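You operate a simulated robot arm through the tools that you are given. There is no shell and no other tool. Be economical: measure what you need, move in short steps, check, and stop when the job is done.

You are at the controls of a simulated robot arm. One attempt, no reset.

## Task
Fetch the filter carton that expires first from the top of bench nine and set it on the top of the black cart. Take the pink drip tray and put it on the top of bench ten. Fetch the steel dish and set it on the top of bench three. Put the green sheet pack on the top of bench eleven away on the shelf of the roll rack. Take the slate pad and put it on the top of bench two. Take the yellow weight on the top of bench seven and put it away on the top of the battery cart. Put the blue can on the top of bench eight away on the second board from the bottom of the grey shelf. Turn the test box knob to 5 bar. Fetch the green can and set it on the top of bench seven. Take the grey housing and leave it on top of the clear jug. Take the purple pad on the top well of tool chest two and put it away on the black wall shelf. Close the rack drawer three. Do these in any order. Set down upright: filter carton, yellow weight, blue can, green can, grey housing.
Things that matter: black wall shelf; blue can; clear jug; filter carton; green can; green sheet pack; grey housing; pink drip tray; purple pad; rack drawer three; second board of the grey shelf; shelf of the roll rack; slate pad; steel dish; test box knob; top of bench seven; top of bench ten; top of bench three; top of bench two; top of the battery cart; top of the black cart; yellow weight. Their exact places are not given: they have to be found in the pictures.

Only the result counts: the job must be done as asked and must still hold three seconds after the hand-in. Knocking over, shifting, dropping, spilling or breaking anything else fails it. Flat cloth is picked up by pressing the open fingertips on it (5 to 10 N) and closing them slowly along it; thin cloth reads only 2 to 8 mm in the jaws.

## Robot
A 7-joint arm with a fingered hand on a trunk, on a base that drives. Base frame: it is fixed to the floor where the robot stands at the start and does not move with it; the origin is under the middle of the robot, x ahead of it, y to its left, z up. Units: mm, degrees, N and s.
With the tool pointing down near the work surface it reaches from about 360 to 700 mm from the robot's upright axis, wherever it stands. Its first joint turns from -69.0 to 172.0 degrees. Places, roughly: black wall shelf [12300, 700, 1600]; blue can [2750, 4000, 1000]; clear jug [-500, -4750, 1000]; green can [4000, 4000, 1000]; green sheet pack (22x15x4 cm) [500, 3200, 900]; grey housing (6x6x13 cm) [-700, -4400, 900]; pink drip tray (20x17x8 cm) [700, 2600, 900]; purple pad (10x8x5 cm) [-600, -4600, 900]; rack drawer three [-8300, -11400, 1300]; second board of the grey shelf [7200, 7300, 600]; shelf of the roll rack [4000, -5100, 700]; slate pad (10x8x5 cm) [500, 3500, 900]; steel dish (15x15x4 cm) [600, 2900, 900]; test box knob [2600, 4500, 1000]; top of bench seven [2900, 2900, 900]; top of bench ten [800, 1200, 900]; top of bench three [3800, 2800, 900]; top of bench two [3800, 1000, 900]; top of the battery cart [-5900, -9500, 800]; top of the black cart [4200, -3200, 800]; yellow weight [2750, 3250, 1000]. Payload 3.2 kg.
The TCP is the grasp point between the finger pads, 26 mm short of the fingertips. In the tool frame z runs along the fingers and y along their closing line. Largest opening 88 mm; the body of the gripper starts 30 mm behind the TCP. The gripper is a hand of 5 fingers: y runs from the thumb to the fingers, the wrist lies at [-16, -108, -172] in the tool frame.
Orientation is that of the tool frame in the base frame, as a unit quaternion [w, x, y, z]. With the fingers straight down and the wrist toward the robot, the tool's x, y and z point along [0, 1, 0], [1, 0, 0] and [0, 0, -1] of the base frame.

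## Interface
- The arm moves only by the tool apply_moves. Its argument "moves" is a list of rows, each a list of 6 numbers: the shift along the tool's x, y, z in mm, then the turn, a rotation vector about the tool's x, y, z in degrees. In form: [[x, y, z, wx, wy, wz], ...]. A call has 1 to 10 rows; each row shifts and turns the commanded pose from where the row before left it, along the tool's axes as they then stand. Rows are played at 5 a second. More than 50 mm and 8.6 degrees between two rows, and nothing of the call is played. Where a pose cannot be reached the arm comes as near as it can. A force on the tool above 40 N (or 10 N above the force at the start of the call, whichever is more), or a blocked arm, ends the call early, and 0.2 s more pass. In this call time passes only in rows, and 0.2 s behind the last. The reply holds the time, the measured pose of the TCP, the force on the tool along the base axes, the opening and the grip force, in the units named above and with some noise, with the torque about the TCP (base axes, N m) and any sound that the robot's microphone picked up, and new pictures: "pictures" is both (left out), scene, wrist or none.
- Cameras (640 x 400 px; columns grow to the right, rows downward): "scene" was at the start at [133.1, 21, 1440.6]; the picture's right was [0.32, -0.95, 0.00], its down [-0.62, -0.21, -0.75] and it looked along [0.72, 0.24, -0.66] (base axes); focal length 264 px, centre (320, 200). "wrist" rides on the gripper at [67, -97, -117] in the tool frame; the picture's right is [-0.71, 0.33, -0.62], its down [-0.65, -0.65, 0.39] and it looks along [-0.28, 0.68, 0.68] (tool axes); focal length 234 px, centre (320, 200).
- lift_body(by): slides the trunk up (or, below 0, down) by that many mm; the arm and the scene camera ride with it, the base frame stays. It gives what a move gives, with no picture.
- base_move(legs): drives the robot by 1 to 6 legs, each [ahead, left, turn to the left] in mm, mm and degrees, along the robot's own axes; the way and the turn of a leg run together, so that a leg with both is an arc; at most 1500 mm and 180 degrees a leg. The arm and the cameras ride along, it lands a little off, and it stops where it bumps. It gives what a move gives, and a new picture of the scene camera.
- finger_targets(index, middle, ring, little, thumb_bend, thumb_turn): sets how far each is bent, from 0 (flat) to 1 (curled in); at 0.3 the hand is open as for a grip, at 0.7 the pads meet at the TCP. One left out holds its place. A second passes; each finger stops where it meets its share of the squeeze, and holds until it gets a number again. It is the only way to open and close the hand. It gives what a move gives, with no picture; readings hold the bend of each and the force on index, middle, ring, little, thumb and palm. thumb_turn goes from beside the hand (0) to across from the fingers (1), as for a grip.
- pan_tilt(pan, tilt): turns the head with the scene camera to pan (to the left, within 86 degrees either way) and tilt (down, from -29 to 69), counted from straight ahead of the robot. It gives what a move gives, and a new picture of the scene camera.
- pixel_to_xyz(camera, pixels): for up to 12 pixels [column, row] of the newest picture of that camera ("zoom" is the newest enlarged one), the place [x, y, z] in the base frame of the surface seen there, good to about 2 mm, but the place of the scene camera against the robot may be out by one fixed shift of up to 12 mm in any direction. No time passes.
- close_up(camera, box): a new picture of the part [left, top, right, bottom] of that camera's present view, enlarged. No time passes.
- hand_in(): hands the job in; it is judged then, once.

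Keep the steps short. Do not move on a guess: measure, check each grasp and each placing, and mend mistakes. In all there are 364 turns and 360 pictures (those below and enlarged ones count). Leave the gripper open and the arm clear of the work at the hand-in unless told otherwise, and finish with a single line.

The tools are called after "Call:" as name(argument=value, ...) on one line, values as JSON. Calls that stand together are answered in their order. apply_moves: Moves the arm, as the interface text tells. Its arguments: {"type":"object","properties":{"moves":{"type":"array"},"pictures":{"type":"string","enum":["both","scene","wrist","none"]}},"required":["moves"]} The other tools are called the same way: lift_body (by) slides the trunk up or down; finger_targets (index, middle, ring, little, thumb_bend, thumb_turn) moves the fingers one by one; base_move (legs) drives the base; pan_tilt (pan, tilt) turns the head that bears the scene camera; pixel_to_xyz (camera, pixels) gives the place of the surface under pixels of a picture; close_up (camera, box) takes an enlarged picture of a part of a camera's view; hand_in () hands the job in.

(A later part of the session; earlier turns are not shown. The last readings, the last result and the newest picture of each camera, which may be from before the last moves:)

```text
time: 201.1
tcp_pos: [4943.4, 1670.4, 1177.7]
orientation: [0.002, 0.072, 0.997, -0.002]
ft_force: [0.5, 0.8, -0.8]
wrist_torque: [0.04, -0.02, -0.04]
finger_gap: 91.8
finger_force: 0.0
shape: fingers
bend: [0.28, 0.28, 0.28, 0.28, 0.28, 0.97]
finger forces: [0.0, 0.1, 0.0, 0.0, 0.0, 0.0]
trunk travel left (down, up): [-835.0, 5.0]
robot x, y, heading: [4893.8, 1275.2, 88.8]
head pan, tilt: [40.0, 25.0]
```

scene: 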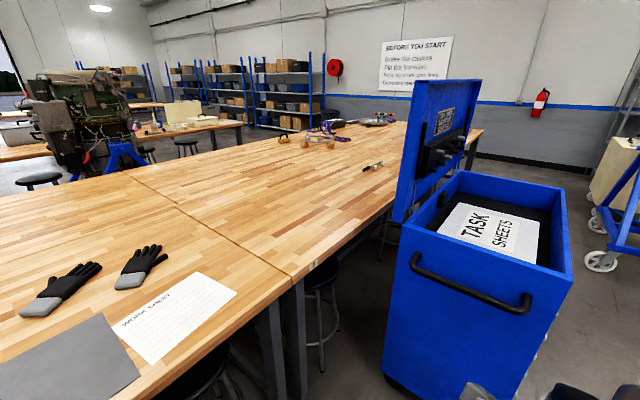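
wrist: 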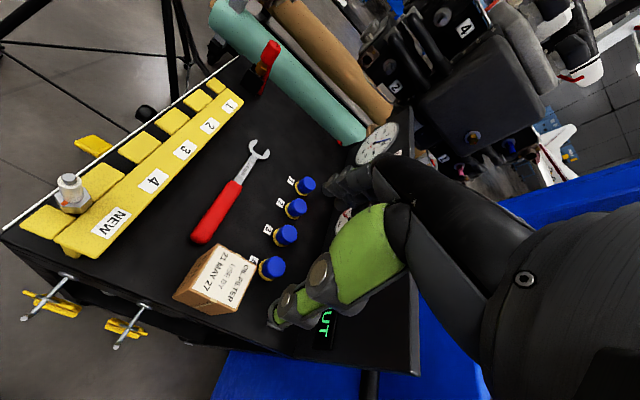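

Call:
close_up(camera="scene", box=[230, 90, 430, 215])

```text
3.20 times, centred on (330, 152) of scene
```

zoom: 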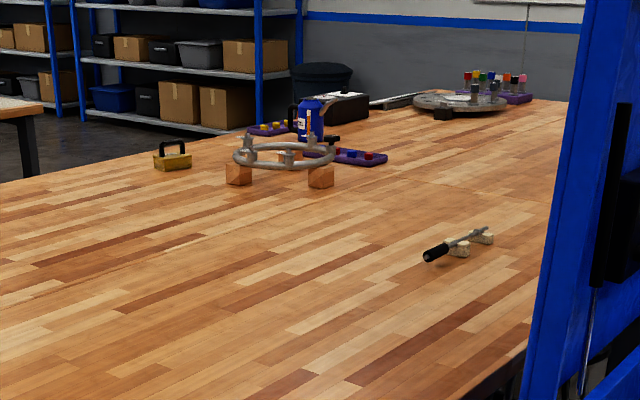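

Call:
pan_tilt(pan=-50, tilt=40)

Call:
pixel_to_xyz(camera="scene", pixels=[[100, 100], [200, 150], [250, 60], [150, 200], [320, 100], [80, 200], [400, 60], [500, 60]])

```text
time: 202.8
tcp_pos: [4944.3, 1670.3, 1177.0]
orientation: [0.002, 0.073, 0.997, -0.003]
ft_force: [-0.3, 0.1, -0.1]
wrist_torque: [-0.01, -0.01, 0.01]
finger_gap: 91.6
finger_force: 0.1
shape: fingers
bend: [0.28, 0.28, 0.28, 0.28, 0.28, 0.97]
finger forces: [0.0, 0.1, 0.0, 0.1, 0.0, 0.0]
trunk travel left (down, up): [-835.0, 5.0]
robot x, y, heading: [4891.8, 1275.5, 88.7]
head pan, tilt: [-50.0, 40.0]
```

scene: 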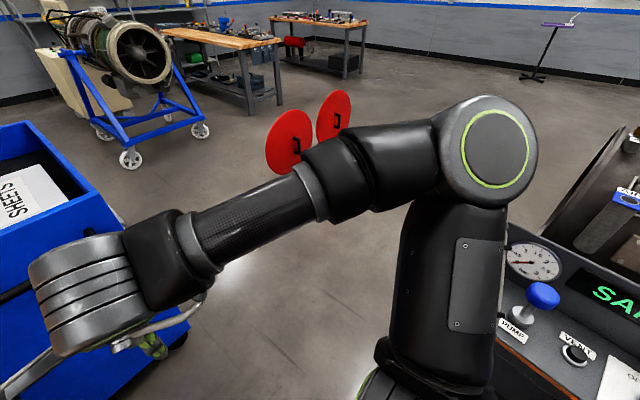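

```text
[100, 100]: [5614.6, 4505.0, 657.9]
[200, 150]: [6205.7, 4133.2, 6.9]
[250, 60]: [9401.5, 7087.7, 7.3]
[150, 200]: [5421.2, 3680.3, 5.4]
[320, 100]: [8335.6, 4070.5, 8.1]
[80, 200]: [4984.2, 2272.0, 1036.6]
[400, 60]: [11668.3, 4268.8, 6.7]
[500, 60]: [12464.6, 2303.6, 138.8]
```

Call:
base_move(legs=[[250, 0, 1], [0, -600, 0], [1500, 0, 0], [250, 0, 0], [0, 0, 75]])

Call:
pan_tilt(pan=0, tilt=25)

```text
time: 219.4
tcp_pos: [5108.8, 3431.4, 1177.2]
orientation: [0.003, -0.568, 0.823, -0.001]
ft_force: [-1.2, 0.0, -0.5]
wrist_torque: [0.01, 0.0, -0.01]
finger_gap: 91.5
finger_force: 0.0
shape: fingers
bend: [0.28, 0.28, 0.28, 0.28, 0.28, 0.97]
finger forces: [0.0, 0.1, 0.0, 0.0, 0.0, 0.1]
trunk travel left (down, up): [-835.0, 5.0]
robot x, y, heading: [5486.8, 3295.3, 166.3]
head pan, tilt: [-50.0, 40.0]
```

scene: 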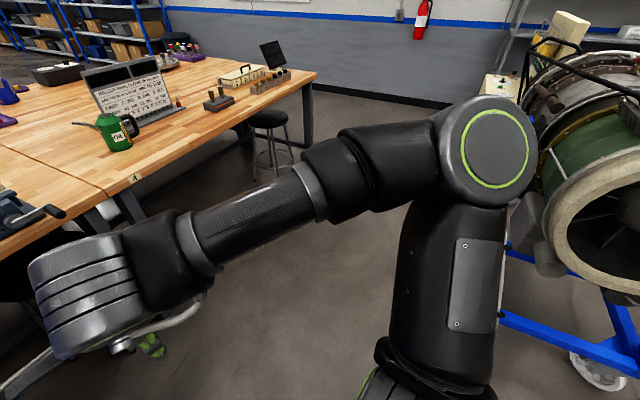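

```text
time: 220.6
tcp_pos: [5108.7, 3432.2, 1177.0]
orientation: [0.004, -0.568, 0.823, -0.001]
ft_force: [-0.7, -0.7, 0.2]
wrist_torque: [0.03, 0.02, -0.01]
finger_gap: 91.8
finger_force: 0.1
shape: fingers
bend: [0.28, 0.28, 0.28, 0.28, 0.28, 0.97]
finger forces: [0.0, 0.0, 0.1, 0.0, 0.1, 0.1]
trunk travel left (down, up): [-835.0, 5.0]
robot x, y, heading: [5484.4, 3291.2, 166.3]
head pan, tilt: [0.0, 25.0]
```

scene: 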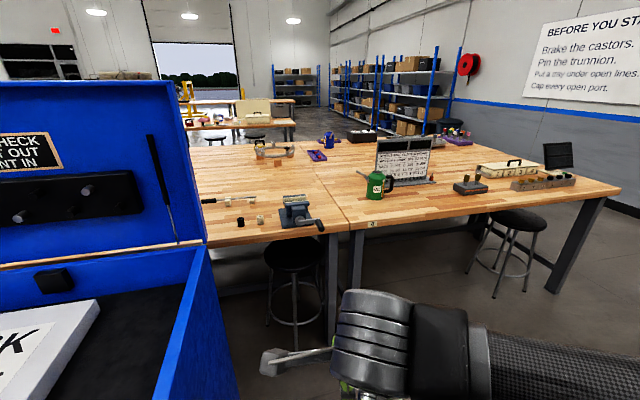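

Call:
close_up(camera="scene", box=[330, 130, 450, 215])

Call:
pixel_to_xyz(camera="scene", pixels=[[376, 190], [376, 172], [376, 200], [360, 172], [390, 185], [348, 228], [294, 265], [520, 215], [295, 225], [275, 375]])

```text
4.71 times, centred on (390, 172) of scene
```

zoom: 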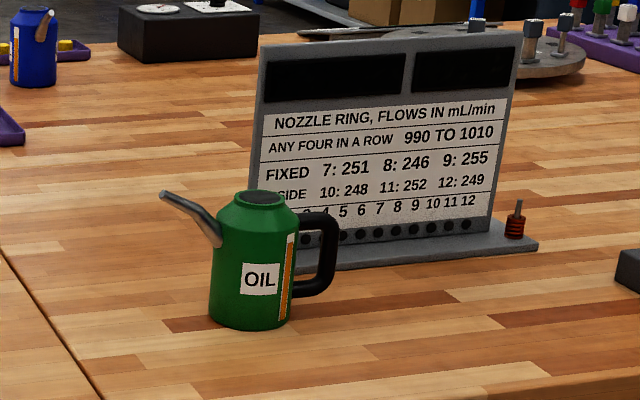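

```text
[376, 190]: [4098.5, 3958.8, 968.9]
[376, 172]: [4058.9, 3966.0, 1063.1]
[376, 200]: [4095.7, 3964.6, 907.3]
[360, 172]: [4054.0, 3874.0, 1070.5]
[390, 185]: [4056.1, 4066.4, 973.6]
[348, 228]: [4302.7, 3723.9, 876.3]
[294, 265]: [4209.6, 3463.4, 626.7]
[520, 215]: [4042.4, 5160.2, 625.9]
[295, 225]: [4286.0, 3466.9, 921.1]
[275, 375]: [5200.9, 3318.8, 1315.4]
```

Call:
base_move(legs=[[0, 0, 13.5], [650, 0, 0], [0, -670, 0], [150, 0, 0]])

Call:
close_up(camera="wrist", box=[0, 0, 640, 400])

```text
time: 223.6
tcp_pos: [4832.8, 3310.5, 1176.5]
orientation: [0.003, -0.702, 0.712, 0.001]
ft_force: [0.2, 0.0, -0.2]
wrist_torque: [0.04, -0.01, 0.01]
finger_gap: 91.9
finger_force: 0.1
shape: fingers
bend: [0.28, 0.28, 0.28, 0.28, 0.28, 0.97]
finger forces: [0.0, 0.0, 0.0, 0.1, 0.0, 0.0]
trunk travel left (down, up): [-835.0, 5.0]
robot x, y, heading: [5238.4, 3310.0, -173.6]
head pan, tilt: [0.0, 25.0]
stopped in leg 2: the robot was blocked; the commanded pose is now the measured one
```

scene: 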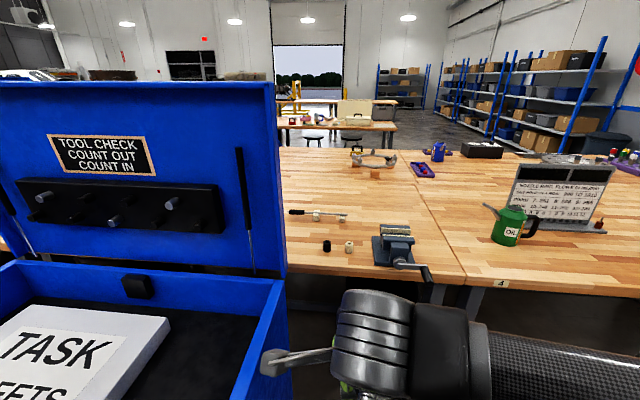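

```text
1.00 times, centred on (320, 200) of wrist
```

zoom: 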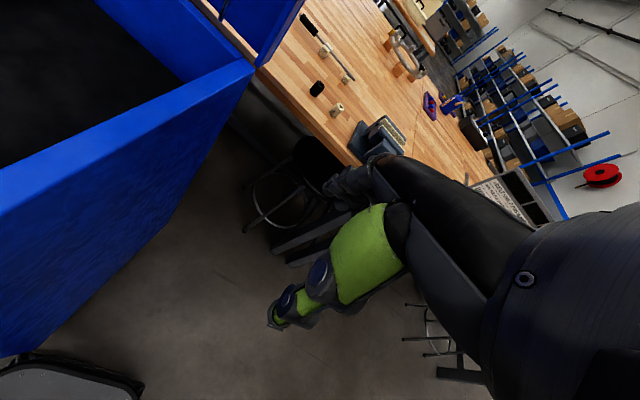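

Call:
pixel_to_xyz(camera="zoom", pixels=[[250, 65], [150, 240], [240, 95], [10, 200], [180, 180], [100, 310]])

```text
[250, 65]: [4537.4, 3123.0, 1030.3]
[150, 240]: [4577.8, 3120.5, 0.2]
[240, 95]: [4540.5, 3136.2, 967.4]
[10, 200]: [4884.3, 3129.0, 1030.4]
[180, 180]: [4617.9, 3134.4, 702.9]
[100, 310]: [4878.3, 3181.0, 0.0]
```

Call:
base_move(legs=[[-60, 20, 0], [0, -260, -6.2], [600, 0, 0], [0, -400, 0]])

Call:
close_up(camera="wrist", box=[0, 0, 640, 400])

```text
time: 231.1
tcp_pos: [4294.3, 4006.4, 1176.8]
orientation: [0.004, -0.659, 0.752, 0.0]
ft_force: [0.1, -0.2, 0.4]
wrist_torque: [0.03, 0.0, 0.04]
finger_gap: 92.0
finger_force: 0.0
shape: fingers
bend: [0.28, 0.28, 0.28, 0.28, 0.28, 0.97]
finger forces: [0.0, 0.0, 0.0, 0.0, 0.1, 0.1]
trunk travel left (down, up): [-835.0, 5.0]
robot x, y, heading: [4691.8, 3959.1, 179.7]
head pan, tilt: [0.0, 25.0]
```

scene: 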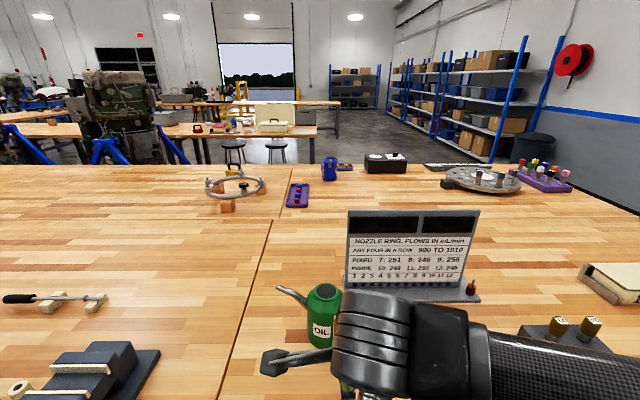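

```text
1.00 times, centred on (320, 200) of wrist
```

zoom: 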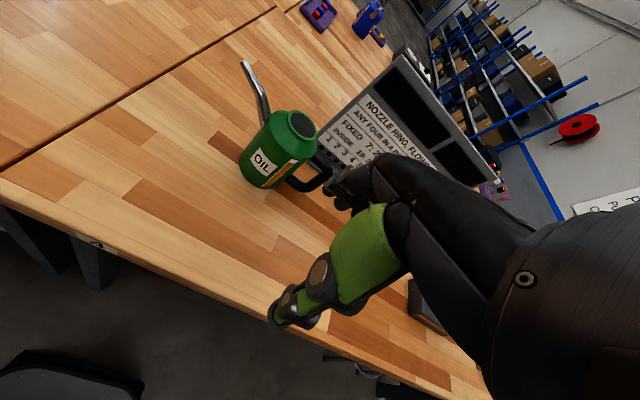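

Call:
pixel_to_xyz(camera="zoom", pixels=[[302, 124], [268, 155], [250, 182], [285, 112], [314, 130], [278, 170], [245, 65], [312, 185], [325, 160], [244, 150], [275, 188], [320, 150]])

Call:
close_up(camera="wrist", box=[220, 50, 380, 200])

```text
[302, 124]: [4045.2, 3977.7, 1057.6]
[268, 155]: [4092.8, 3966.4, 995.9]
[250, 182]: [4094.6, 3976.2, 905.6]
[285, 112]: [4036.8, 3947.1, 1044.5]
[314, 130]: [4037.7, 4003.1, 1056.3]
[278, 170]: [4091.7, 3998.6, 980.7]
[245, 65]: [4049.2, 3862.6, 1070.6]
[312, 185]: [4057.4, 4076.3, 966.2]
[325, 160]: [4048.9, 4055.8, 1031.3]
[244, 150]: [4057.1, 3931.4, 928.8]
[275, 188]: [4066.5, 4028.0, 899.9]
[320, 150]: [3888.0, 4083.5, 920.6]
```

```text
2.67 times, centred on (300, 125) of wrist
```

zoom: 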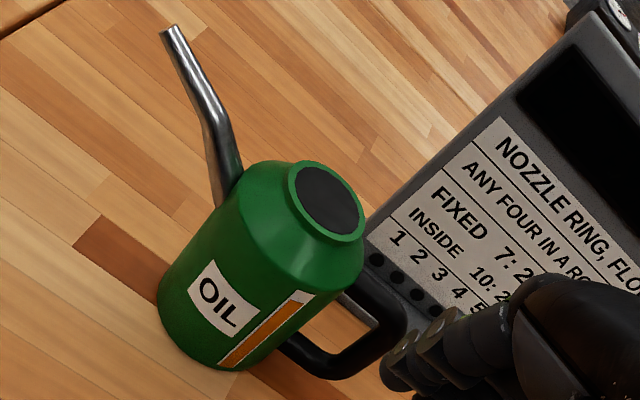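

Call:
base_move(legs=[[100, 0, 0]])

Call:
finger_targets(index=0.2, middle=0.2, ring=0.2, little=0.2, thumb_bend=0.2)

Call:
apply_moves(moves=[[5, 35, 0, 0, 0, -2.5], [8, 35, 0, 0, 0, -2.5], [8, 35, 0, 0, 0, -2.5]], pictures="wrist")

```text
time: 232.2
tcp_pos: [4195.5, 4006.2, 1176.6]
orientation: [0.003, -0.659, 0.753, 0.001]
ft_force: [0.0, -0.9, 1.0]
wrist_torque: [-0.02, 0.0, -0.03]
finger_gap: 91.7
finger_force: 0.0
shape: fingers
bend: [0.28, 0.28, 0.28, 0.28, 0.28, 0.97]
finger forces: [0.0, 0.1, 0.1, 0.0, 0.0, 0.0]
trunk travel left (down, up): [-835.0, 5.0]
robot x, y, heading: [4595.7, 3959.4, 179.5]
head pan, tilt: [0.0, 25.0]
```

scene: 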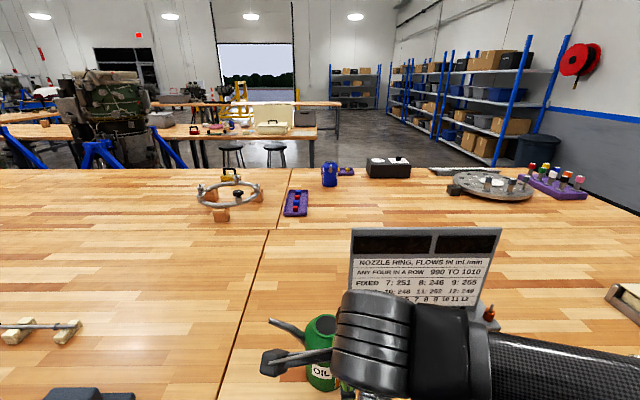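

```text
time: 233.2
tcp_pos: [4196.8, 4006.6, 1176.6]
orientation: [0.003, -0.658, 0.753, 0.001]
ft_force: [-0.8, -0.3, 0.2]
wrist_torque: [0.0, 0.01, 0.01]
finger_gap: 106.2
finger_force: 0.0
shape: fingers
bend: [0.2, 0.2, 0.2, 0.2, 0.21, 0.96]
finger forces: [0.1, 0.1, 0.0, 0.1, 0.0, 0.0]
trunk travel left (down, up): [-835.0, 5.0]
robot x, y, heading: [4591.4, 3962.1, 179.5]
head pan, tilt: [0.0, 25.0]
```

```text
time: 234.0
tcp_pos: [4087.9, 3996.1, 1174.9]
orientation: [0.004, -0.707, 0.707, 0.0]
ft_force: [0.0, 0.3, 0.2]
wrist_torque: [0.02, 0.0, 0.0]
finger_gap: 105.8
finger_force: 0.0
shape: fingers
bend: [0.2, 0.2, 0.2, 0.2, 0.21, 0.96]
finger forces: [0.0, 0.0, 0.1, 0.0, 0.0, 0.0]
trunk travel left (down, up): [-835.0, 5.0]
robot x, y, heading: [4591.7, 3960.7, 179.5]
head pan, tilt: [0.0, 25.0]
```

wrist: 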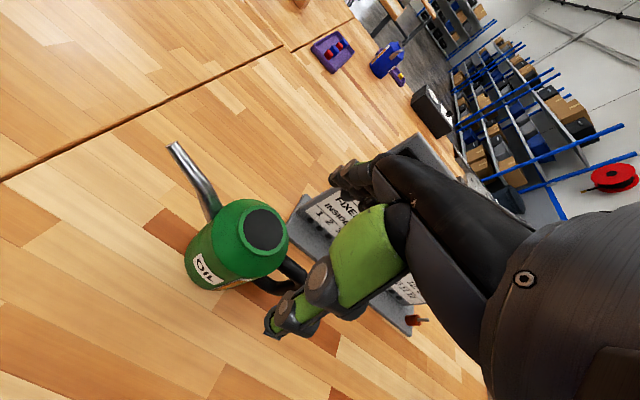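

Call:
pixel_to_xyz(camera="wrist", pixels=[[262, 232], [244, 215], [280, 245], [250, 252], [275, 212], [202, 235], [242, 203], [225, 270], [290, 225], [310, 245], [195, 260], [286, 250]])

```text
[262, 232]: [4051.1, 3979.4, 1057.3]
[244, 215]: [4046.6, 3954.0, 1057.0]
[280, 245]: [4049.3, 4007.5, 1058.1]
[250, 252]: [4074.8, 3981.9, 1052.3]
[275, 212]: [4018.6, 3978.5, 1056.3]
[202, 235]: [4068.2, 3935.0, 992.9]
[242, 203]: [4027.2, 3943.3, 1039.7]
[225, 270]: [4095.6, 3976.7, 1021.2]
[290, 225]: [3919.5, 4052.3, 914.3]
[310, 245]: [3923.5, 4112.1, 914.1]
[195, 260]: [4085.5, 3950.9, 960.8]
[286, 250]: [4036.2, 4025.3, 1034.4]
```

Call:
finger_targets(index=0.1, middle=0.1, ring=0.1, little=0.1, thumb_bend=0.1)

Call:
apply_moves(moves=[[15, 41, 0, 0, 0, 0], [0, 0, 40, 0, 0, 0], [0, 0, 30, 0, 0, 0]], pictures="both")

```text
time: 235.0
tcp_pos: [4089.6, 3996.3, 1175.8]
orientation: [0.003, -0.707, 0.707, 0.0]
ft_force: [0.1, 0.1, 0.4]
wrist_torque: [-0.02, 0.0, -0.02]
finger_gap: 116.7
finger_force: 0.1
shape: fingers
bend: [0.1, 0.1, 0.1, 0.1, 0.11, 0.95]
finger forces: [0.1, 0.0, 0.0, 0.0, 0.0, 0.0]
trunk travel left (down, up): [-835.0, 5.0]
robot x, y, heading: [4594.5, 3962.2, 179.8]
head pan, tilt: [0.0, 25.0]
```

```text
time: 235.8
tcp_pos: [4050.1, 3981.0, 1105.2]
orientation: [0.003, -0.707, 0.707, 0.001]
ft_force: [-0.4, -0.1, 0.1]
wrist_torque: [-0.03, 0.01, -0.02]
finger_gap: 116.9
finger_force: 0.0
shape: fingers
bend: [0.1, 0.1, 0.1, 0.1, 0.1, 0.95]
finger forces: [0.0, 0.0, 0.0, 0.0, 0.0, 0.0]
trunk travel left (down, up): [-835.0, 5.0]
robot x, y, heading: [4589.5, 3959.6, 179.5]
head pan, tilt: [0.0, 25.0]
```

scene: 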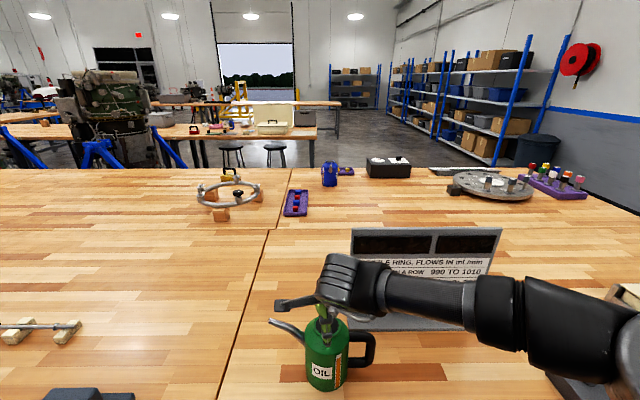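
wrist: 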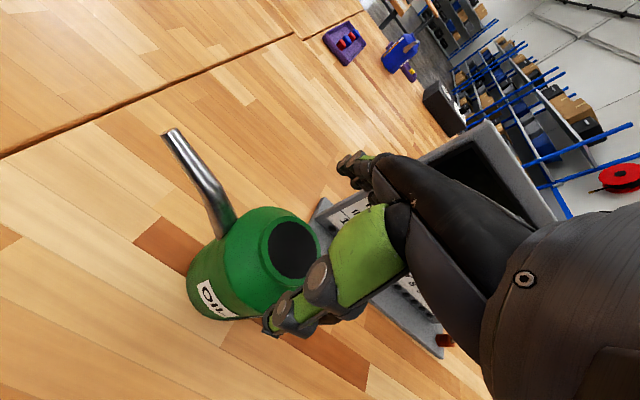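

Call:
apply_moves(moves=[[0, 3, 18, 0, 0, 0], [0, 0, 18, 0, 0, 0], [0, 0, 18, 0, 0, 0], [0, 0, 14, 0, 0, 0]], pictures="both")

```text
time: 236.8
tcp_pos: [4047.5, 3980.8, 1040.1]
orientation: [0.003, -0.707, 0.708, 0.001]
ft_force: [1.7, 0.3, 3.0]
wrist_torque: [-0.04, -0.11, 0.01]
finger_gap: 117.7
finger_force: 1.4
shape: fingers
bend: [0.1, 0.1, 0.1, 0.1, 0.1, 0.95]
finger forces: [0.1, 0.0, 0.0, 0.1, 2.6, 0.1]
trunk travel left (down, up): [-835.0, 5.0]
robot x, y, heading: [4591.9, 3958.4, 179.6]
head pan, tilt: [0.0, 25.0]
```

scene: 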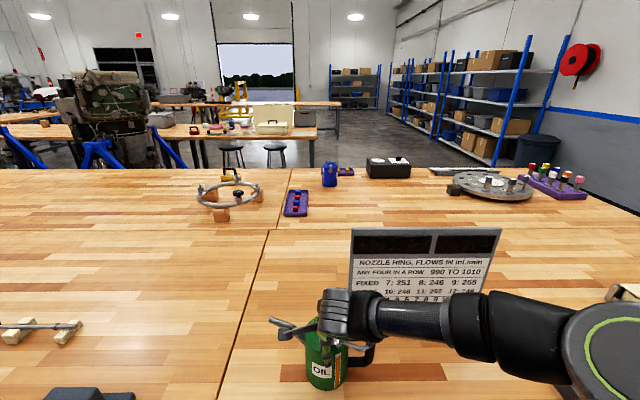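
wrist: 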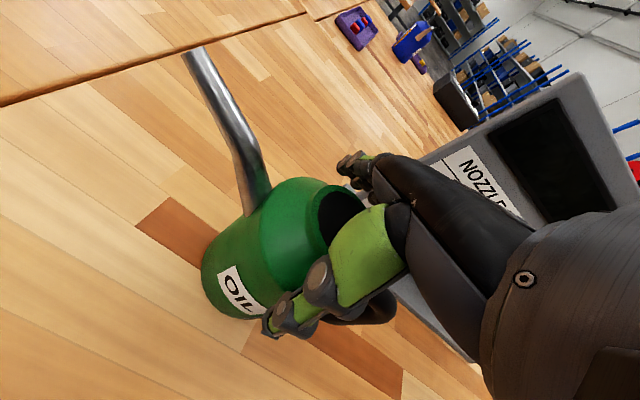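

Call:
apply_moves(moves=[[0, -3, 0, 0, 0, 0], [0, 0, 5, 0, 0, 0]], pictures="none")

Call:
finger_targets(index=0.5, middle=0.5, ring=0.5, little=0.5, thumb_bend=0.5)

Call:
apply_moves(moves=[[0, 0, -10, 0, 0, 0], [0, 0, -20, 0, 0, 0]], pictures="both")

```text
time: 237.4
tcp_pos: [4049.6, 3980.6, 1034.6]
orientation: [0.003, -0.707, 0.708, 0.001]
ft_force: [0.0, -0.8, 6.4]
wrist_torque: [-0.06, 0.15, 0.06]
finger_gap: 119.0
finger_force: 2.6
shape: fingers
bend: [0.09, 0.1, 0.1, 0.1, 0.1, 0.95]
finger forces: [3.2, 0.0, 0.0, 0.0, 1.8, 0.0]
trunk travel left (down, up): [-835.0, 5.0]
robot x, y, heading: [4596.8, 3961.1, 179.3]
head pan, tilt: [0.0, 25.0]
```

```text
time: 238.4
tcp_pos: [4050.3, 3981.4, 1037.1]
orientation: [0.0, -0.707, 0.708, 0.003]
ft_force: [-7.5, 1.9, 24.7]
wrist_torque: [0.09, 0.74, 0.1]
finger_gap: 121.9
finger_force: 38.7
shape: fingers
bend: [0.15, 0.24, 0.25, 0.49, 0.22, 0.91]
finger forces: [13.0, 15.7, 16.3, 1.1, 30.6, 0.1]
trunk travel left (down, up): [-835.0, 5.0]
robot x, y, heading: [4596.9, 3961.9, 179.2]
head pan, tilt: [0.0, 25.0]
```

```text
time: 239.0
tcp_pos: [4051.8, 3981.6, 1061.6]
orientation: [0.006, -0.706, 0.708, -0.002]
ft_force: [0.1, 0.2, -2.3]
wrist_torque: [0.01, 0.01, 0.03]
finger_gap: 120.6
finger_force: 34.9
shape: fingers
bend: [0.16, 0.26, 0.25, 0.5, 0.23, 0.9]
finger forces: [8.2, 13.4, 12.6, 0.7, 33.8, 0.0]
trunk travel left (down, up): [-835.0, 5.0]
robot x, y, heading: [4595.7, 3959.0, 179.5]
head pan, tilt: [0.0, 25.0]
```

scene: 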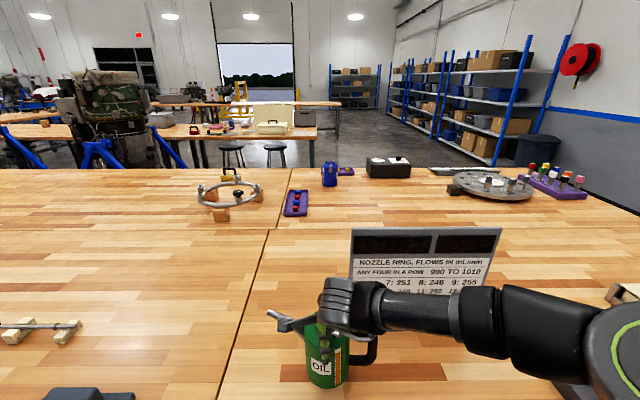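
wrist: 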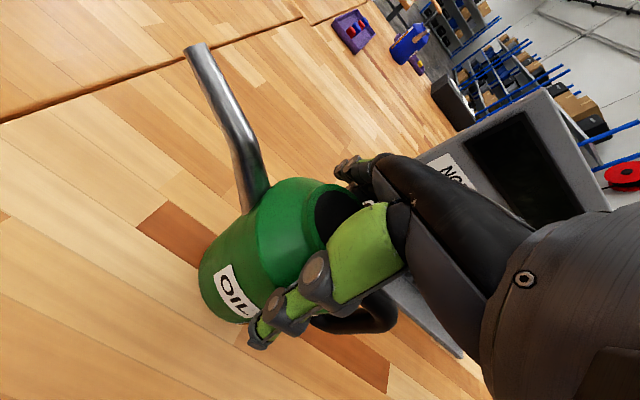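

Call:
apply_moves(moves=[[0, 0, -40, 0, 0, 0], [0, 0, -40, 0, 0, 0]], pictures="both")

Call:
pixel_to_xyz(camera="wrist", pixels=[[205, 300], [225, 318], [210, 265], [320, 185]])

```text
time: 239.6
tcp_pos: [4050.7, 3981.5, 1144.3]
orientation: [0.003, -0.707, 0.708, 0.0]
ft_force: [0.3, 0.3, -1.9]
wrist_torque: [0.0, 0.02, 0.01]
finger_gap: 120.4
finger_force: 33.5
shape: fingers
bend: [0.16, 0.26, 0.26, 0.5, 0.23, 0.9]
finger forces: [7.8, 13.2, 12.6, 0.7, 33.2, 0.0]
trunk travel left (down, up): [-835.0, 5.0]
robot x, y, heading: [4597.0, 3959.2, 179.2]
head pan, tilt: [0.0, 25.0]
```

scene: 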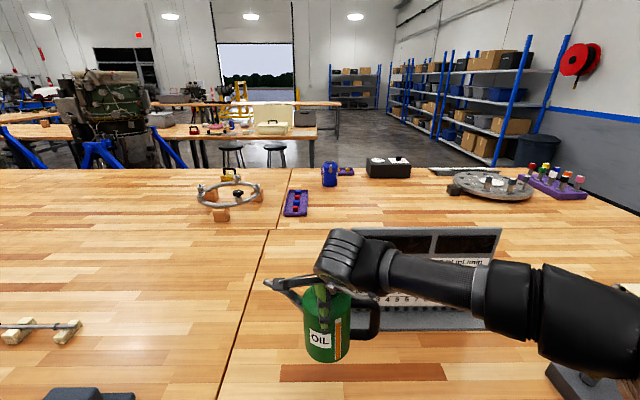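
wrist: 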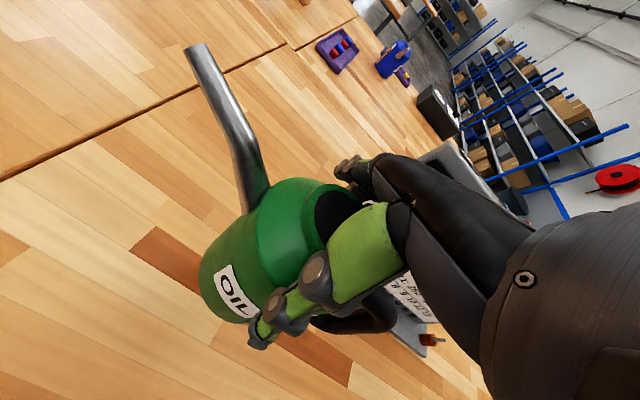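

```text
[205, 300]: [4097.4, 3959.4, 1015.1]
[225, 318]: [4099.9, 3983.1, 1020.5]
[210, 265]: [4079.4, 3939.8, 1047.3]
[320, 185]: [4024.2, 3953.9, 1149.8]
```

Can is lifted upright (bottom ≈1009). I retract and carry it round the north end of the benches.

Call:
apply_moves(moves=[[0, -40, -10, 0, 0, 0], [0, -45, 0, 0, 0, 0], [0, -45, 0, 0, 0, 0]], pictures="none")

Call:
base_move(legs=[[-380, 0, 0], [0, -1300, 0], [0, -800, 0]])

```text
time: 240.4
tcp_pos: [4178.8, 3979.7, 1153.2]
orientation: [0.003, -0.707, 0.707, 0.001]
ft_force: [-0.3, 0.3, -2.1]
wrist_torque: [-0.02, 0.02, 0.02]
finger_gap: 120.1
finger_force: 33.8
shape: fingers
bend: [0.16, 0.26, 0.26, 0.5, 0.23, 0.9]
finger forces: [7.7, 13.5, 12.7, 0.6, 33.3, 0.0]
trunk travel left (down, up): [-835.0, 5.0]
robot x, y, heading: [4591.1, 3962.5, 179.6]
head pan, tilt: [0.0, 25.0]
```

```text
time: 252.8
tcp_pos: [4596.2, 6083.7, 1152.4]
orientation: [0.004, -0.701, 0.713, 0.0]
ft_force: [0.7, -0.4, -2.6]
wrist_torque: [-0.01, 0.0, 0.01]
finger_gap: 120.4
finger_force: 33.0
shape: fingers
bend: [0.16, 0.26, 0.26, 0.5, 0.23, 0.9]
finger forces: [7.6, 13.3, 12.6, 0.7, 32.9, 0.0]
trunk travel left (down, up): [-835.0, 5.0]
robot x, y, heading: [5013.6, 6059.5, 178.6]
head pan, tilt: [0.0, 25.0]
```

scene: 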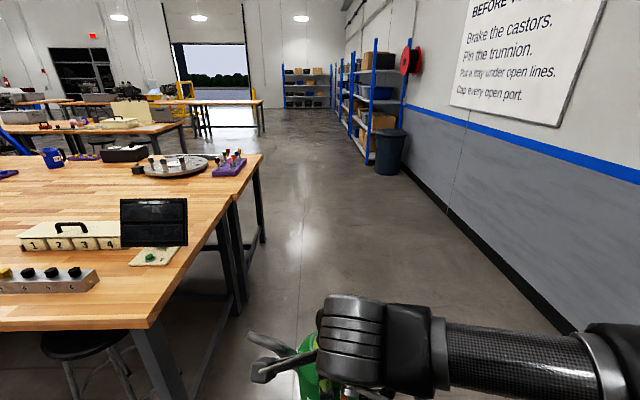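

Call:
pixel_to_xyz(camera="scene", pixels=[[262, 158], [150, 325], [264, 238], [185, 128], [190, 150], [388, 170], [235, 158], [180, 165], [120, 153], [52, 155], [262, 130], [100, 150]])

Call:
base_move(legs=[[1400, 0, 1.4], [1300, 0, 0]])

Call:
pan_tilt(pan=60, tilt=25)

```text
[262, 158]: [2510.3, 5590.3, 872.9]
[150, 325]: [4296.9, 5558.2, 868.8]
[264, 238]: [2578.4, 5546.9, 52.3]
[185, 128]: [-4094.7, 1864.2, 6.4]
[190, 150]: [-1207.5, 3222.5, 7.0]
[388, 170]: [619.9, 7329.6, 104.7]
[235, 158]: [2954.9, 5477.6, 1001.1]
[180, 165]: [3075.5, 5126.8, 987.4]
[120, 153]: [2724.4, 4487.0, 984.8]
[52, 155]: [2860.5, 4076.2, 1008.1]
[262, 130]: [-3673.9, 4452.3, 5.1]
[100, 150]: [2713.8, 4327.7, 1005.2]
```

```text
time: 265.9
tcp_pos: [1909.7, 6048.9, 1152.6]
orientation: [-0.003, 0.715, -0.699, 0.0]
ft_force: [0.5, -0.5, -2.2]
wrist_torque: [0.0, 0.02, 0.05]
finger_gap: 120.3
finger_force: 33.0
shape: fingers
bend: [0.16, 0.26, 0.26, 0.5, 0.23, 0.9]
finger forces: [7.4, 13.4, 12.7, 0.7, 32.5, 0.0]
trunk travel left (down, up): [-835.0, 5.0]
robot x, y, heading: [2327.1, 6039.4, -178.8]
head pan, tilt: [0.0, 25.0]
```

scene: 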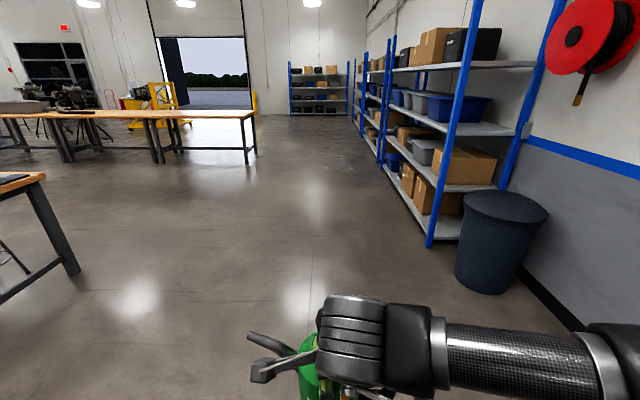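

```text
time: 267.2
tcp_pos: [1910.4, 6048.7, 1151.8]
orientation: [-0.004, 0.715, -0.699, 0.0]
ft_force: [-1.4, -0.2, -3.4]
wrist_torque: [-0.01, 0.02, -0.04]
finger_gap: 120.2
finger_force: 33.6
shape: fingers
bend: [0.16, 0.26, 0.26, 0.5, 0.23, 0.9]
finger forces: [7.4, 13.4, 12.7, 0.7, 32.6, 0.0]
trunk travel left (down, up): [-835.0, 5.0]
robot x, y, heading: [2328.6, 6040.7, -179.1]
head pan, tilt: [60.0, 25.0]
```

scene: 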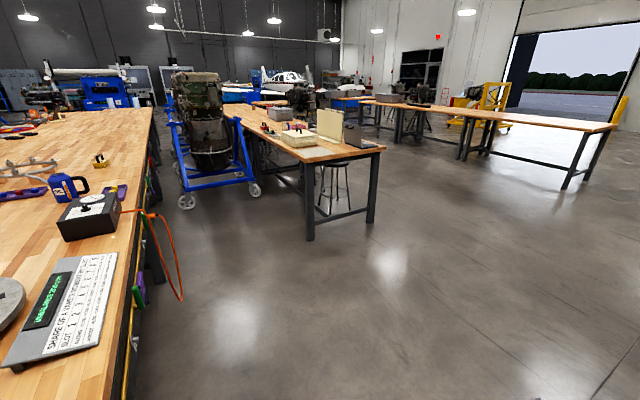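

Call:
pixel_to_xyz(camera="scene", pixels=[[187, 203], [254, 190], [153, 112], [135, 230], [130, 370], [180, 300], [310, 240], [385, 150], [370, 222], [100, 160], [75, 185], [90, 215]])

Call:
close_up(camera="scene", box=[0, 100, 160, 250])

```text
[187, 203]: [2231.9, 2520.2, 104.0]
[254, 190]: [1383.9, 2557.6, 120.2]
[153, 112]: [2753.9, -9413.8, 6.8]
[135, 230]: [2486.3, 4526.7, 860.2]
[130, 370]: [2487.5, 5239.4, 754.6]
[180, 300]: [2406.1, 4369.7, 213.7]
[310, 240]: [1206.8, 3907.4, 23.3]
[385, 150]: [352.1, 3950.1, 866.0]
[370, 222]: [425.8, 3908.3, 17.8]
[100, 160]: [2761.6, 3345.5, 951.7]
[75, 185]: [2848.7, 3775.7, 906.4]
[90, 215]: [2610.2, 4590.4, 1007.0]
```

```text
2.67 times, centred on (80, 175) of scene
```

zoom: 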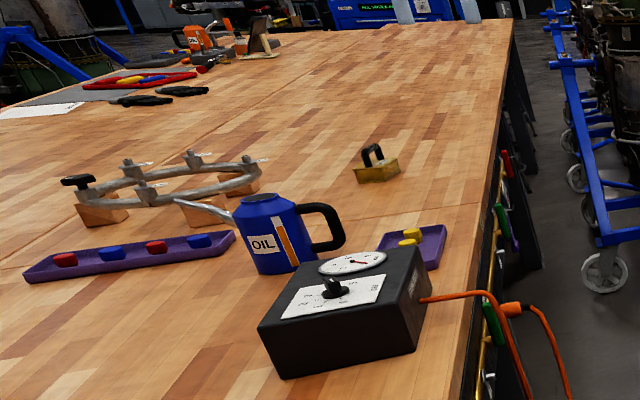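

Call:
base_move(legs=[[270, 0, 0], [0, 0, 89], [1400, 0, 0], [1300, 0, 0], [0, 0, 90]])

Call:
pan_tilt(pan=5, tilt=40)

```text
time: 289.5
tcp_pos: [2480.9, 3279.2, 1152.5]
orientation: [0.0, 0.712, 0.702, -0.003]
ft_force: [0.0, -1.1, -2.3]
wrist_torque: [0.0, 0.01, 0.01]
finger_gap: 119.5
finger_force: 30.6
shape: fingers
bend: [0.16, 0.26, 0.26, 0.5, 0.23, 0.9]
finger forces: [6.7, 12.3, 11.8, 0.4, 29.6, 0.1]
trunk travel left (down, up): [-835.0, 5.0]
robot x, y, heading: [2061.1, 3301.8, -1.3]
head pan, tilt: [60.0, 25.0]
```

scene: 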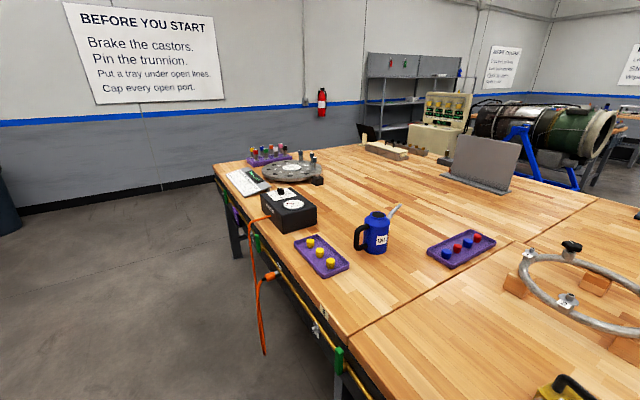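

```text
time: 290.8
tcp_pos: [2480.1, 3279.2, 1151.6]
orientation: [0.0, 0.712, 0.703, -0.004]
ft_force: [0.7, 0.3, -3.1]
wrist_torque: [0.01, 0.01, 0.0]
finger_gap: 119.2
finger_force: 30.3
shape: fingers
bend: [0.16, 0.26, 0.26, 0.5, 0.23, 0.9]
finger forces: [6.7, 12.3, 11.8, 0.4, 29.5, 0.1]
trunk travel left (down, up): [-835.0, 5.0]
robot x, y, heading: [2062.7, 3304.2, -1.2]
head pan, tilt: [5.0, 40.0]
```

scene: 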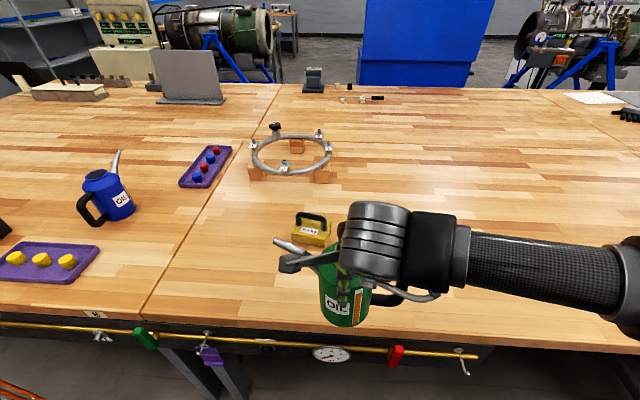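

Call:
apply_moves(moves=[[-33, 36, 0, 0, 0, 0], [-33, 36, 0, 0, 0, 0], [-33, 36, 0, 0, 0, 0], [-33, 36, 0, 0, 0, 0], [-33, 36, 0, 0, 0, 0], [-33, 36, 0, 0, 0, 0], [0, 0, 45, 0, 0, 0], [0, 0, 45, 0, 0, 0], [0, 0, 15, 0, 0, 0]], pictures="both")

```text
time: 292.8
tcp_pos: [2693.5, 3077.5, 1047.4]
orientation: [0.0, 0.712, 0.702, -0.002]
ft_force: [0.9, -0.1, -2.3]
wrist_torque: [0.02, 0.01, 0.01]
finger_gap: 119.3
finger_force: 29.1
shape: fingers
bend: [0.17, 0.26, 0.26, 0.5, 0.23, 0.9]
finger forces: [6.4, 12.2, 11.9, 0.5, 29.2, 0.0]
trunk travel left (down, up): [-835.0, 5.0]
robot x, y, heading: [2061.7, 3304.4, -1.4]
head pan, tilt: [5.0, 40.0]
```

scene: 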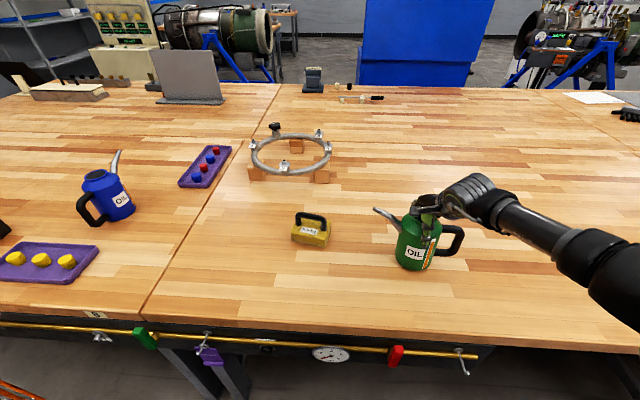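
wrist: 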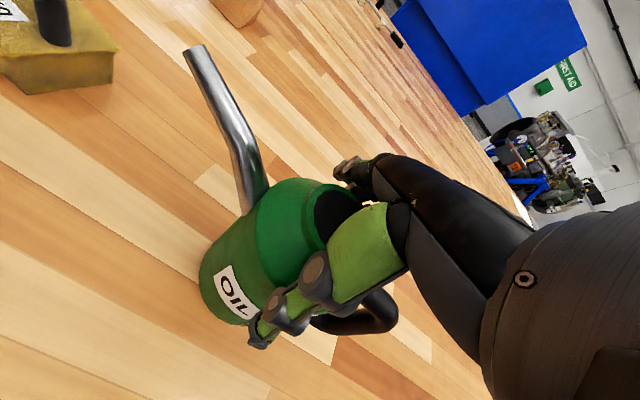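

Call:
apply_moves(moves=[[0, 0, 4, 0, 0, 0], [0, 0, 4, 0, 0, 0], [0, 0, 3, 0, 0, 0]], pictures="none")

```text
time: 293.6
tcp_pos: [2692.5, 3076.9, 1039.8]
orientation: [0.002, 0.712, 0.702, -0.002]
ft_force: [-0.3, -2.3, 6.4]
wrist_torque: [0.03, -0.23, -0.03]
finger_gap: 119.4
finger_force: 32.5
shape: fingers
bend: [0.16, 0.26, 0.26, 0.5, 0.23, 0.91]
finger forces: [8.2, 12.8, 12.3, 0.7, 30.3, 0.0]
trunk travel left (down, up): [-835.0, 5.0]
robot x, y, heading: [2063.1, 3305.3, -1.2]
head pan, tilt: [5.0, 40.0]
```

Contact. Release wide and rise.

Call:
finger_targets(index=0.08, middle=0.08, ring=0.08, little=0.08, thumb_bend=0.08)

Call:
apply_moves(moves=[[0, 0, -15, 0, 0, 0], [0, 0, -30, 0, 0, 0], [0, 0, -45, 0, 0, 0], [0, 0, -45, 0, 0, 0]], pictures="scene")

```text
time: 294.6
tcp_pos: [2693.3, 3077.0, 1037.2]
orientation: [0.0, 0.712, 0.702, -0.004]
ft_force: [-1.0, 0.3, 0.3]
wrist_torque: [0.01, 0.03, -0.02]
finger_gap: 119.1
finger_force: 0.3
shape: fingers
bend: [0.08, 0.08, 0.08, 0.08, 0.08, 0.95]
finger forces: [0.0, 0.1, 0.1, 0.1, 0.6, 0.1]
trunk travel left (down, up): [-835.0, 5.0]
robot x, y, heading: [2063.6, 3306.1, -1.2]
head pan, tilt: [5.0, 40.0]
```

```text
time: 295.6
tcp_pos: [2692.3, 3078.4, 1173.9]
orientation: [-0.001, 0.712, 0.702, -0.004]
ft_force: [0.4, -0.1, 0.0]
wrist_torque: [0.02, -0.02, -0.01]
finger_gap: 119.5
finger_force: 0.0
shape: fingers
bend: [0.08, 0.08, 0.08, 0.08, 0.08, 0.95]
finger forces: [0.0, 0.0, 0.0, 0.1, 0.0, 0.1]
trunk travel left (down, up): [-835.0, 5.0]
robot x, y, heading: [2064.3, 3303.4, -1.8]
head pan, tilt: [5.0, 40.0]
```

scene: 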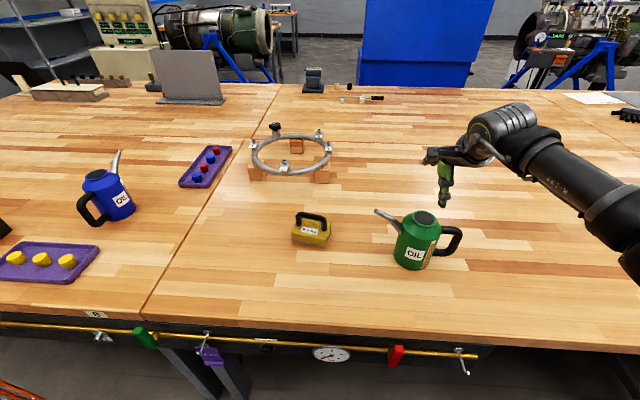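

Call:
apply_moves(moves=[[20, -45, 0, 0, 0, 0], [20, -45, 0, 0, 0, 0], [30, -40, 0, 0, 0, 0], [30, -40, 0, 0, 0, 0], [30, -40, 0, 0, 0, 0]], pictures="none")

Call:
base_move(legs=[[0, 1180, 1.5]])

Call:
pan_tilt(pan=5, tilt=45)

```text
time: 296.8
tcp_pos: [2483.7, 3211.4, 1172.7]
orientation: [0.001, 0.712, 0.702, -0.003]
ft_force: [-0.7, 0.1, 0.0]
wrist_torque: [-0.02, -0.03, 0.02]
finger_gap: 119.4
finger_force: 0.0
shape: fingers
bend: [0.08, 0.08, 0.08, 0.08, 0.08, 0.95]
finger forces: [0.0, 0.0, 0.0, 0.0, 0.0, 0.0]
trunk travel left (down, up): [-835.0, 5.0]
robot x, y, heading: [2063.2, 3301.8, -1.4]
head pan, tilt: [5.0, 40.0]
```

```text
time: 302.8
tcp_pos: [2503.6, 4397.3, 1171.9]
orientation: [0.001, 0.706, 0.708, -0.004]
ft_force: [0.4, 0.3, 0.0]
wrist_torque: [0.04, 0.0, 0.02]
finger_gap: 119.4
finger_force: 0.0
shape: fingers
bend: [0.08, 0.08, 0.08, 0.08, 0.08, 0.95]
finger forces: [0.0, 0.1, 0.1, 0.1, 0.0, 0.0]
trunk travel left (down, up): [-835.0, 5.0]
robot x, y, heading: [2079.7, 4487.4, -0.5]
head pan, tilt: [5.0, 40.0]
```

scene: 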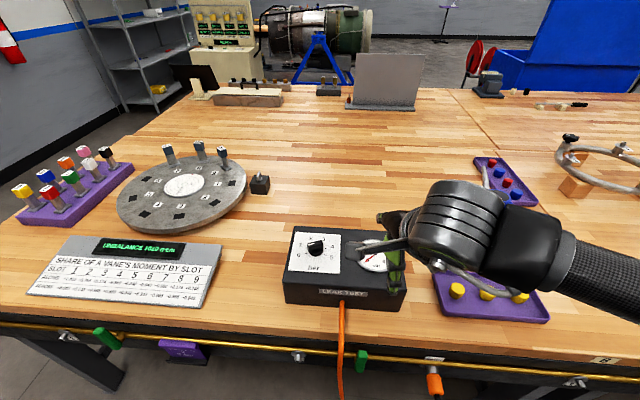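

```text
time: 303.4
tcp_pos: [2503.8, 4397.7, 1173.0]
orientation: [0.0, 0.706, 0.708, -0.003]
ft_force: [1.0, -0.2, -0.2]
wrist_torque: [0.02, 0.02, 0.01]
finger_gap: 119.5
finger_force: 0.0
shape: fingers
bend: [0.08, 0.08, 0.08, 0.08, 0.08, 0.95]
finger forces: [0.0, 0.0, 0.0, 0.0, 0.0, 0.1]
trunk travel left (down, up): [-835.0, 5.0]
robot x, y, heading: [2079.9, 4489.3, -0.3]
head pan, tilt: [5.0, 45.0]
```

scene: 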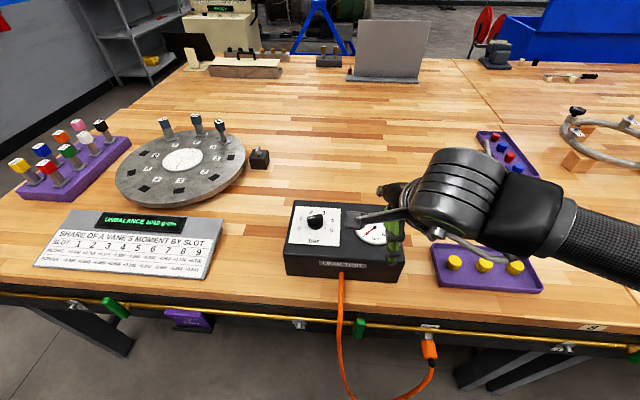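

Call:
close_up(camera="scene", box=[280, 195, 400, 270])

Call:
pixel_to_xyz(camera="scene", pixels=[[315, 220], [292, 205], [340, 208], [333, 245], [290, 243], [287, 275], [403, 275], [375, 232], [402, 262], [318, 231]])

```text
5.33 times, centred on (340, 232) of scene
```

zoom: 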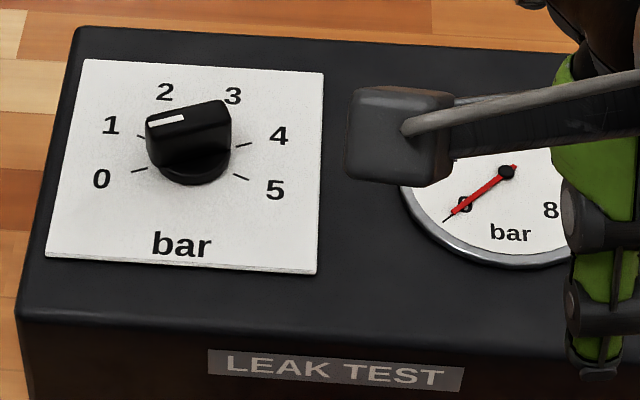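

```text
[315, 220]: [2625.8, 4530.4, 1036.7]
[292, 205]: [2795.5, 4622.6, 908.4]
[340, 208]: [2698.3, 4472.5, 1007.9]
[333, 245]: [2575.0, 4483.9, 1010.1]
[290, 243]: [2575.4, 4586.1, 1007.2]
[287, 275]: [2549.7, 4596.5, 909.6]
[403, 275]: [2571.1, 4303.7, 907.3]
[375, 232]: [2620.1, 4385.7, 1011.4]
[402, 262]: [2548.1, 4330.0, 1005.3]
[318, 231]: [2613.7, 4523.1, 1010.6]
```

Call:
close_up(camera="wrist", box=[0, 0, 640, 400])

```text
1.00 times, centred on (320, 200) of wrist
```

zoom: 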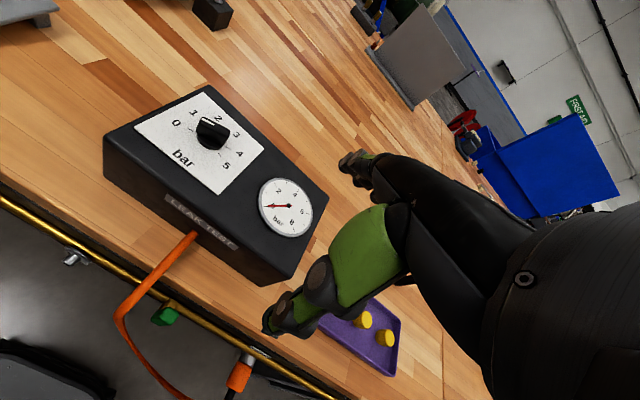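

Call:
close_up(camera="wrist", box=[140, 80, 268, 200])

Call:
pixel_to_xyz(camera="zoom", pixels=[[320, 200], [100, 100]])

```text
3.33 times, centred on (204, 140) of wrist
```

zoom: 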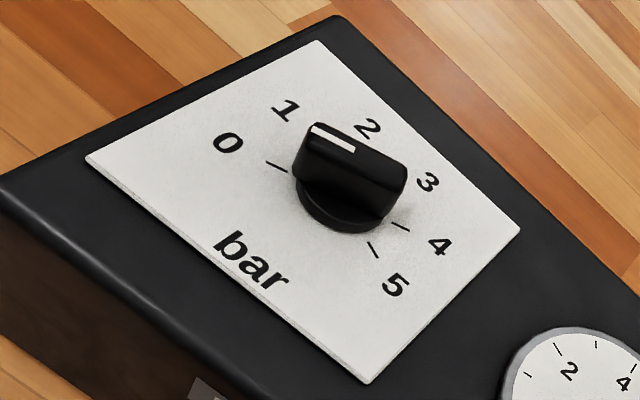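

```text
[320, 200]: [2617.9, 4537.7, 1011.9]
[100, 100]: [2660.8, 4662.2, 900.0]
```

Call:
pixel_to_xyz(camera="zoom", pixels=[[312, 127], [398, 166], [352, 148], [277, 166], [401, 226], [374, 249], [95, 158], [320, 48], [512, 230], [368, 377], [345, 225], [330, 133]])

```text
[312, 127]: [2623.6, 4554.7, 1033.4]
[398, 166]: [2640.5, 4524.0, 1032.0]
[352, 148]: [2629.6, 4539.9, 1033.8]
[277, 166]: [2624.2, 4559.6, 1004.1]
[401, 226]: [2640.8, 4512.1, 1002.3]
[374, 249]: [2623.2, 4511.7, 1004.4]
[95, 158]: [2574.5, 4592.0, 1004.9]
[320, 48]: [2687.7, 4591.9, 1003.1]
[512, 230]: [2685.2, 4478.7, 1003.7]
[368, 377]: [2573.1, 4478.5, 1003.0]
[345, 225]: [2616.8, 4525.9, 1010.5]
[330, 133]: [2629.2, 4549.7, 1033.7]
```

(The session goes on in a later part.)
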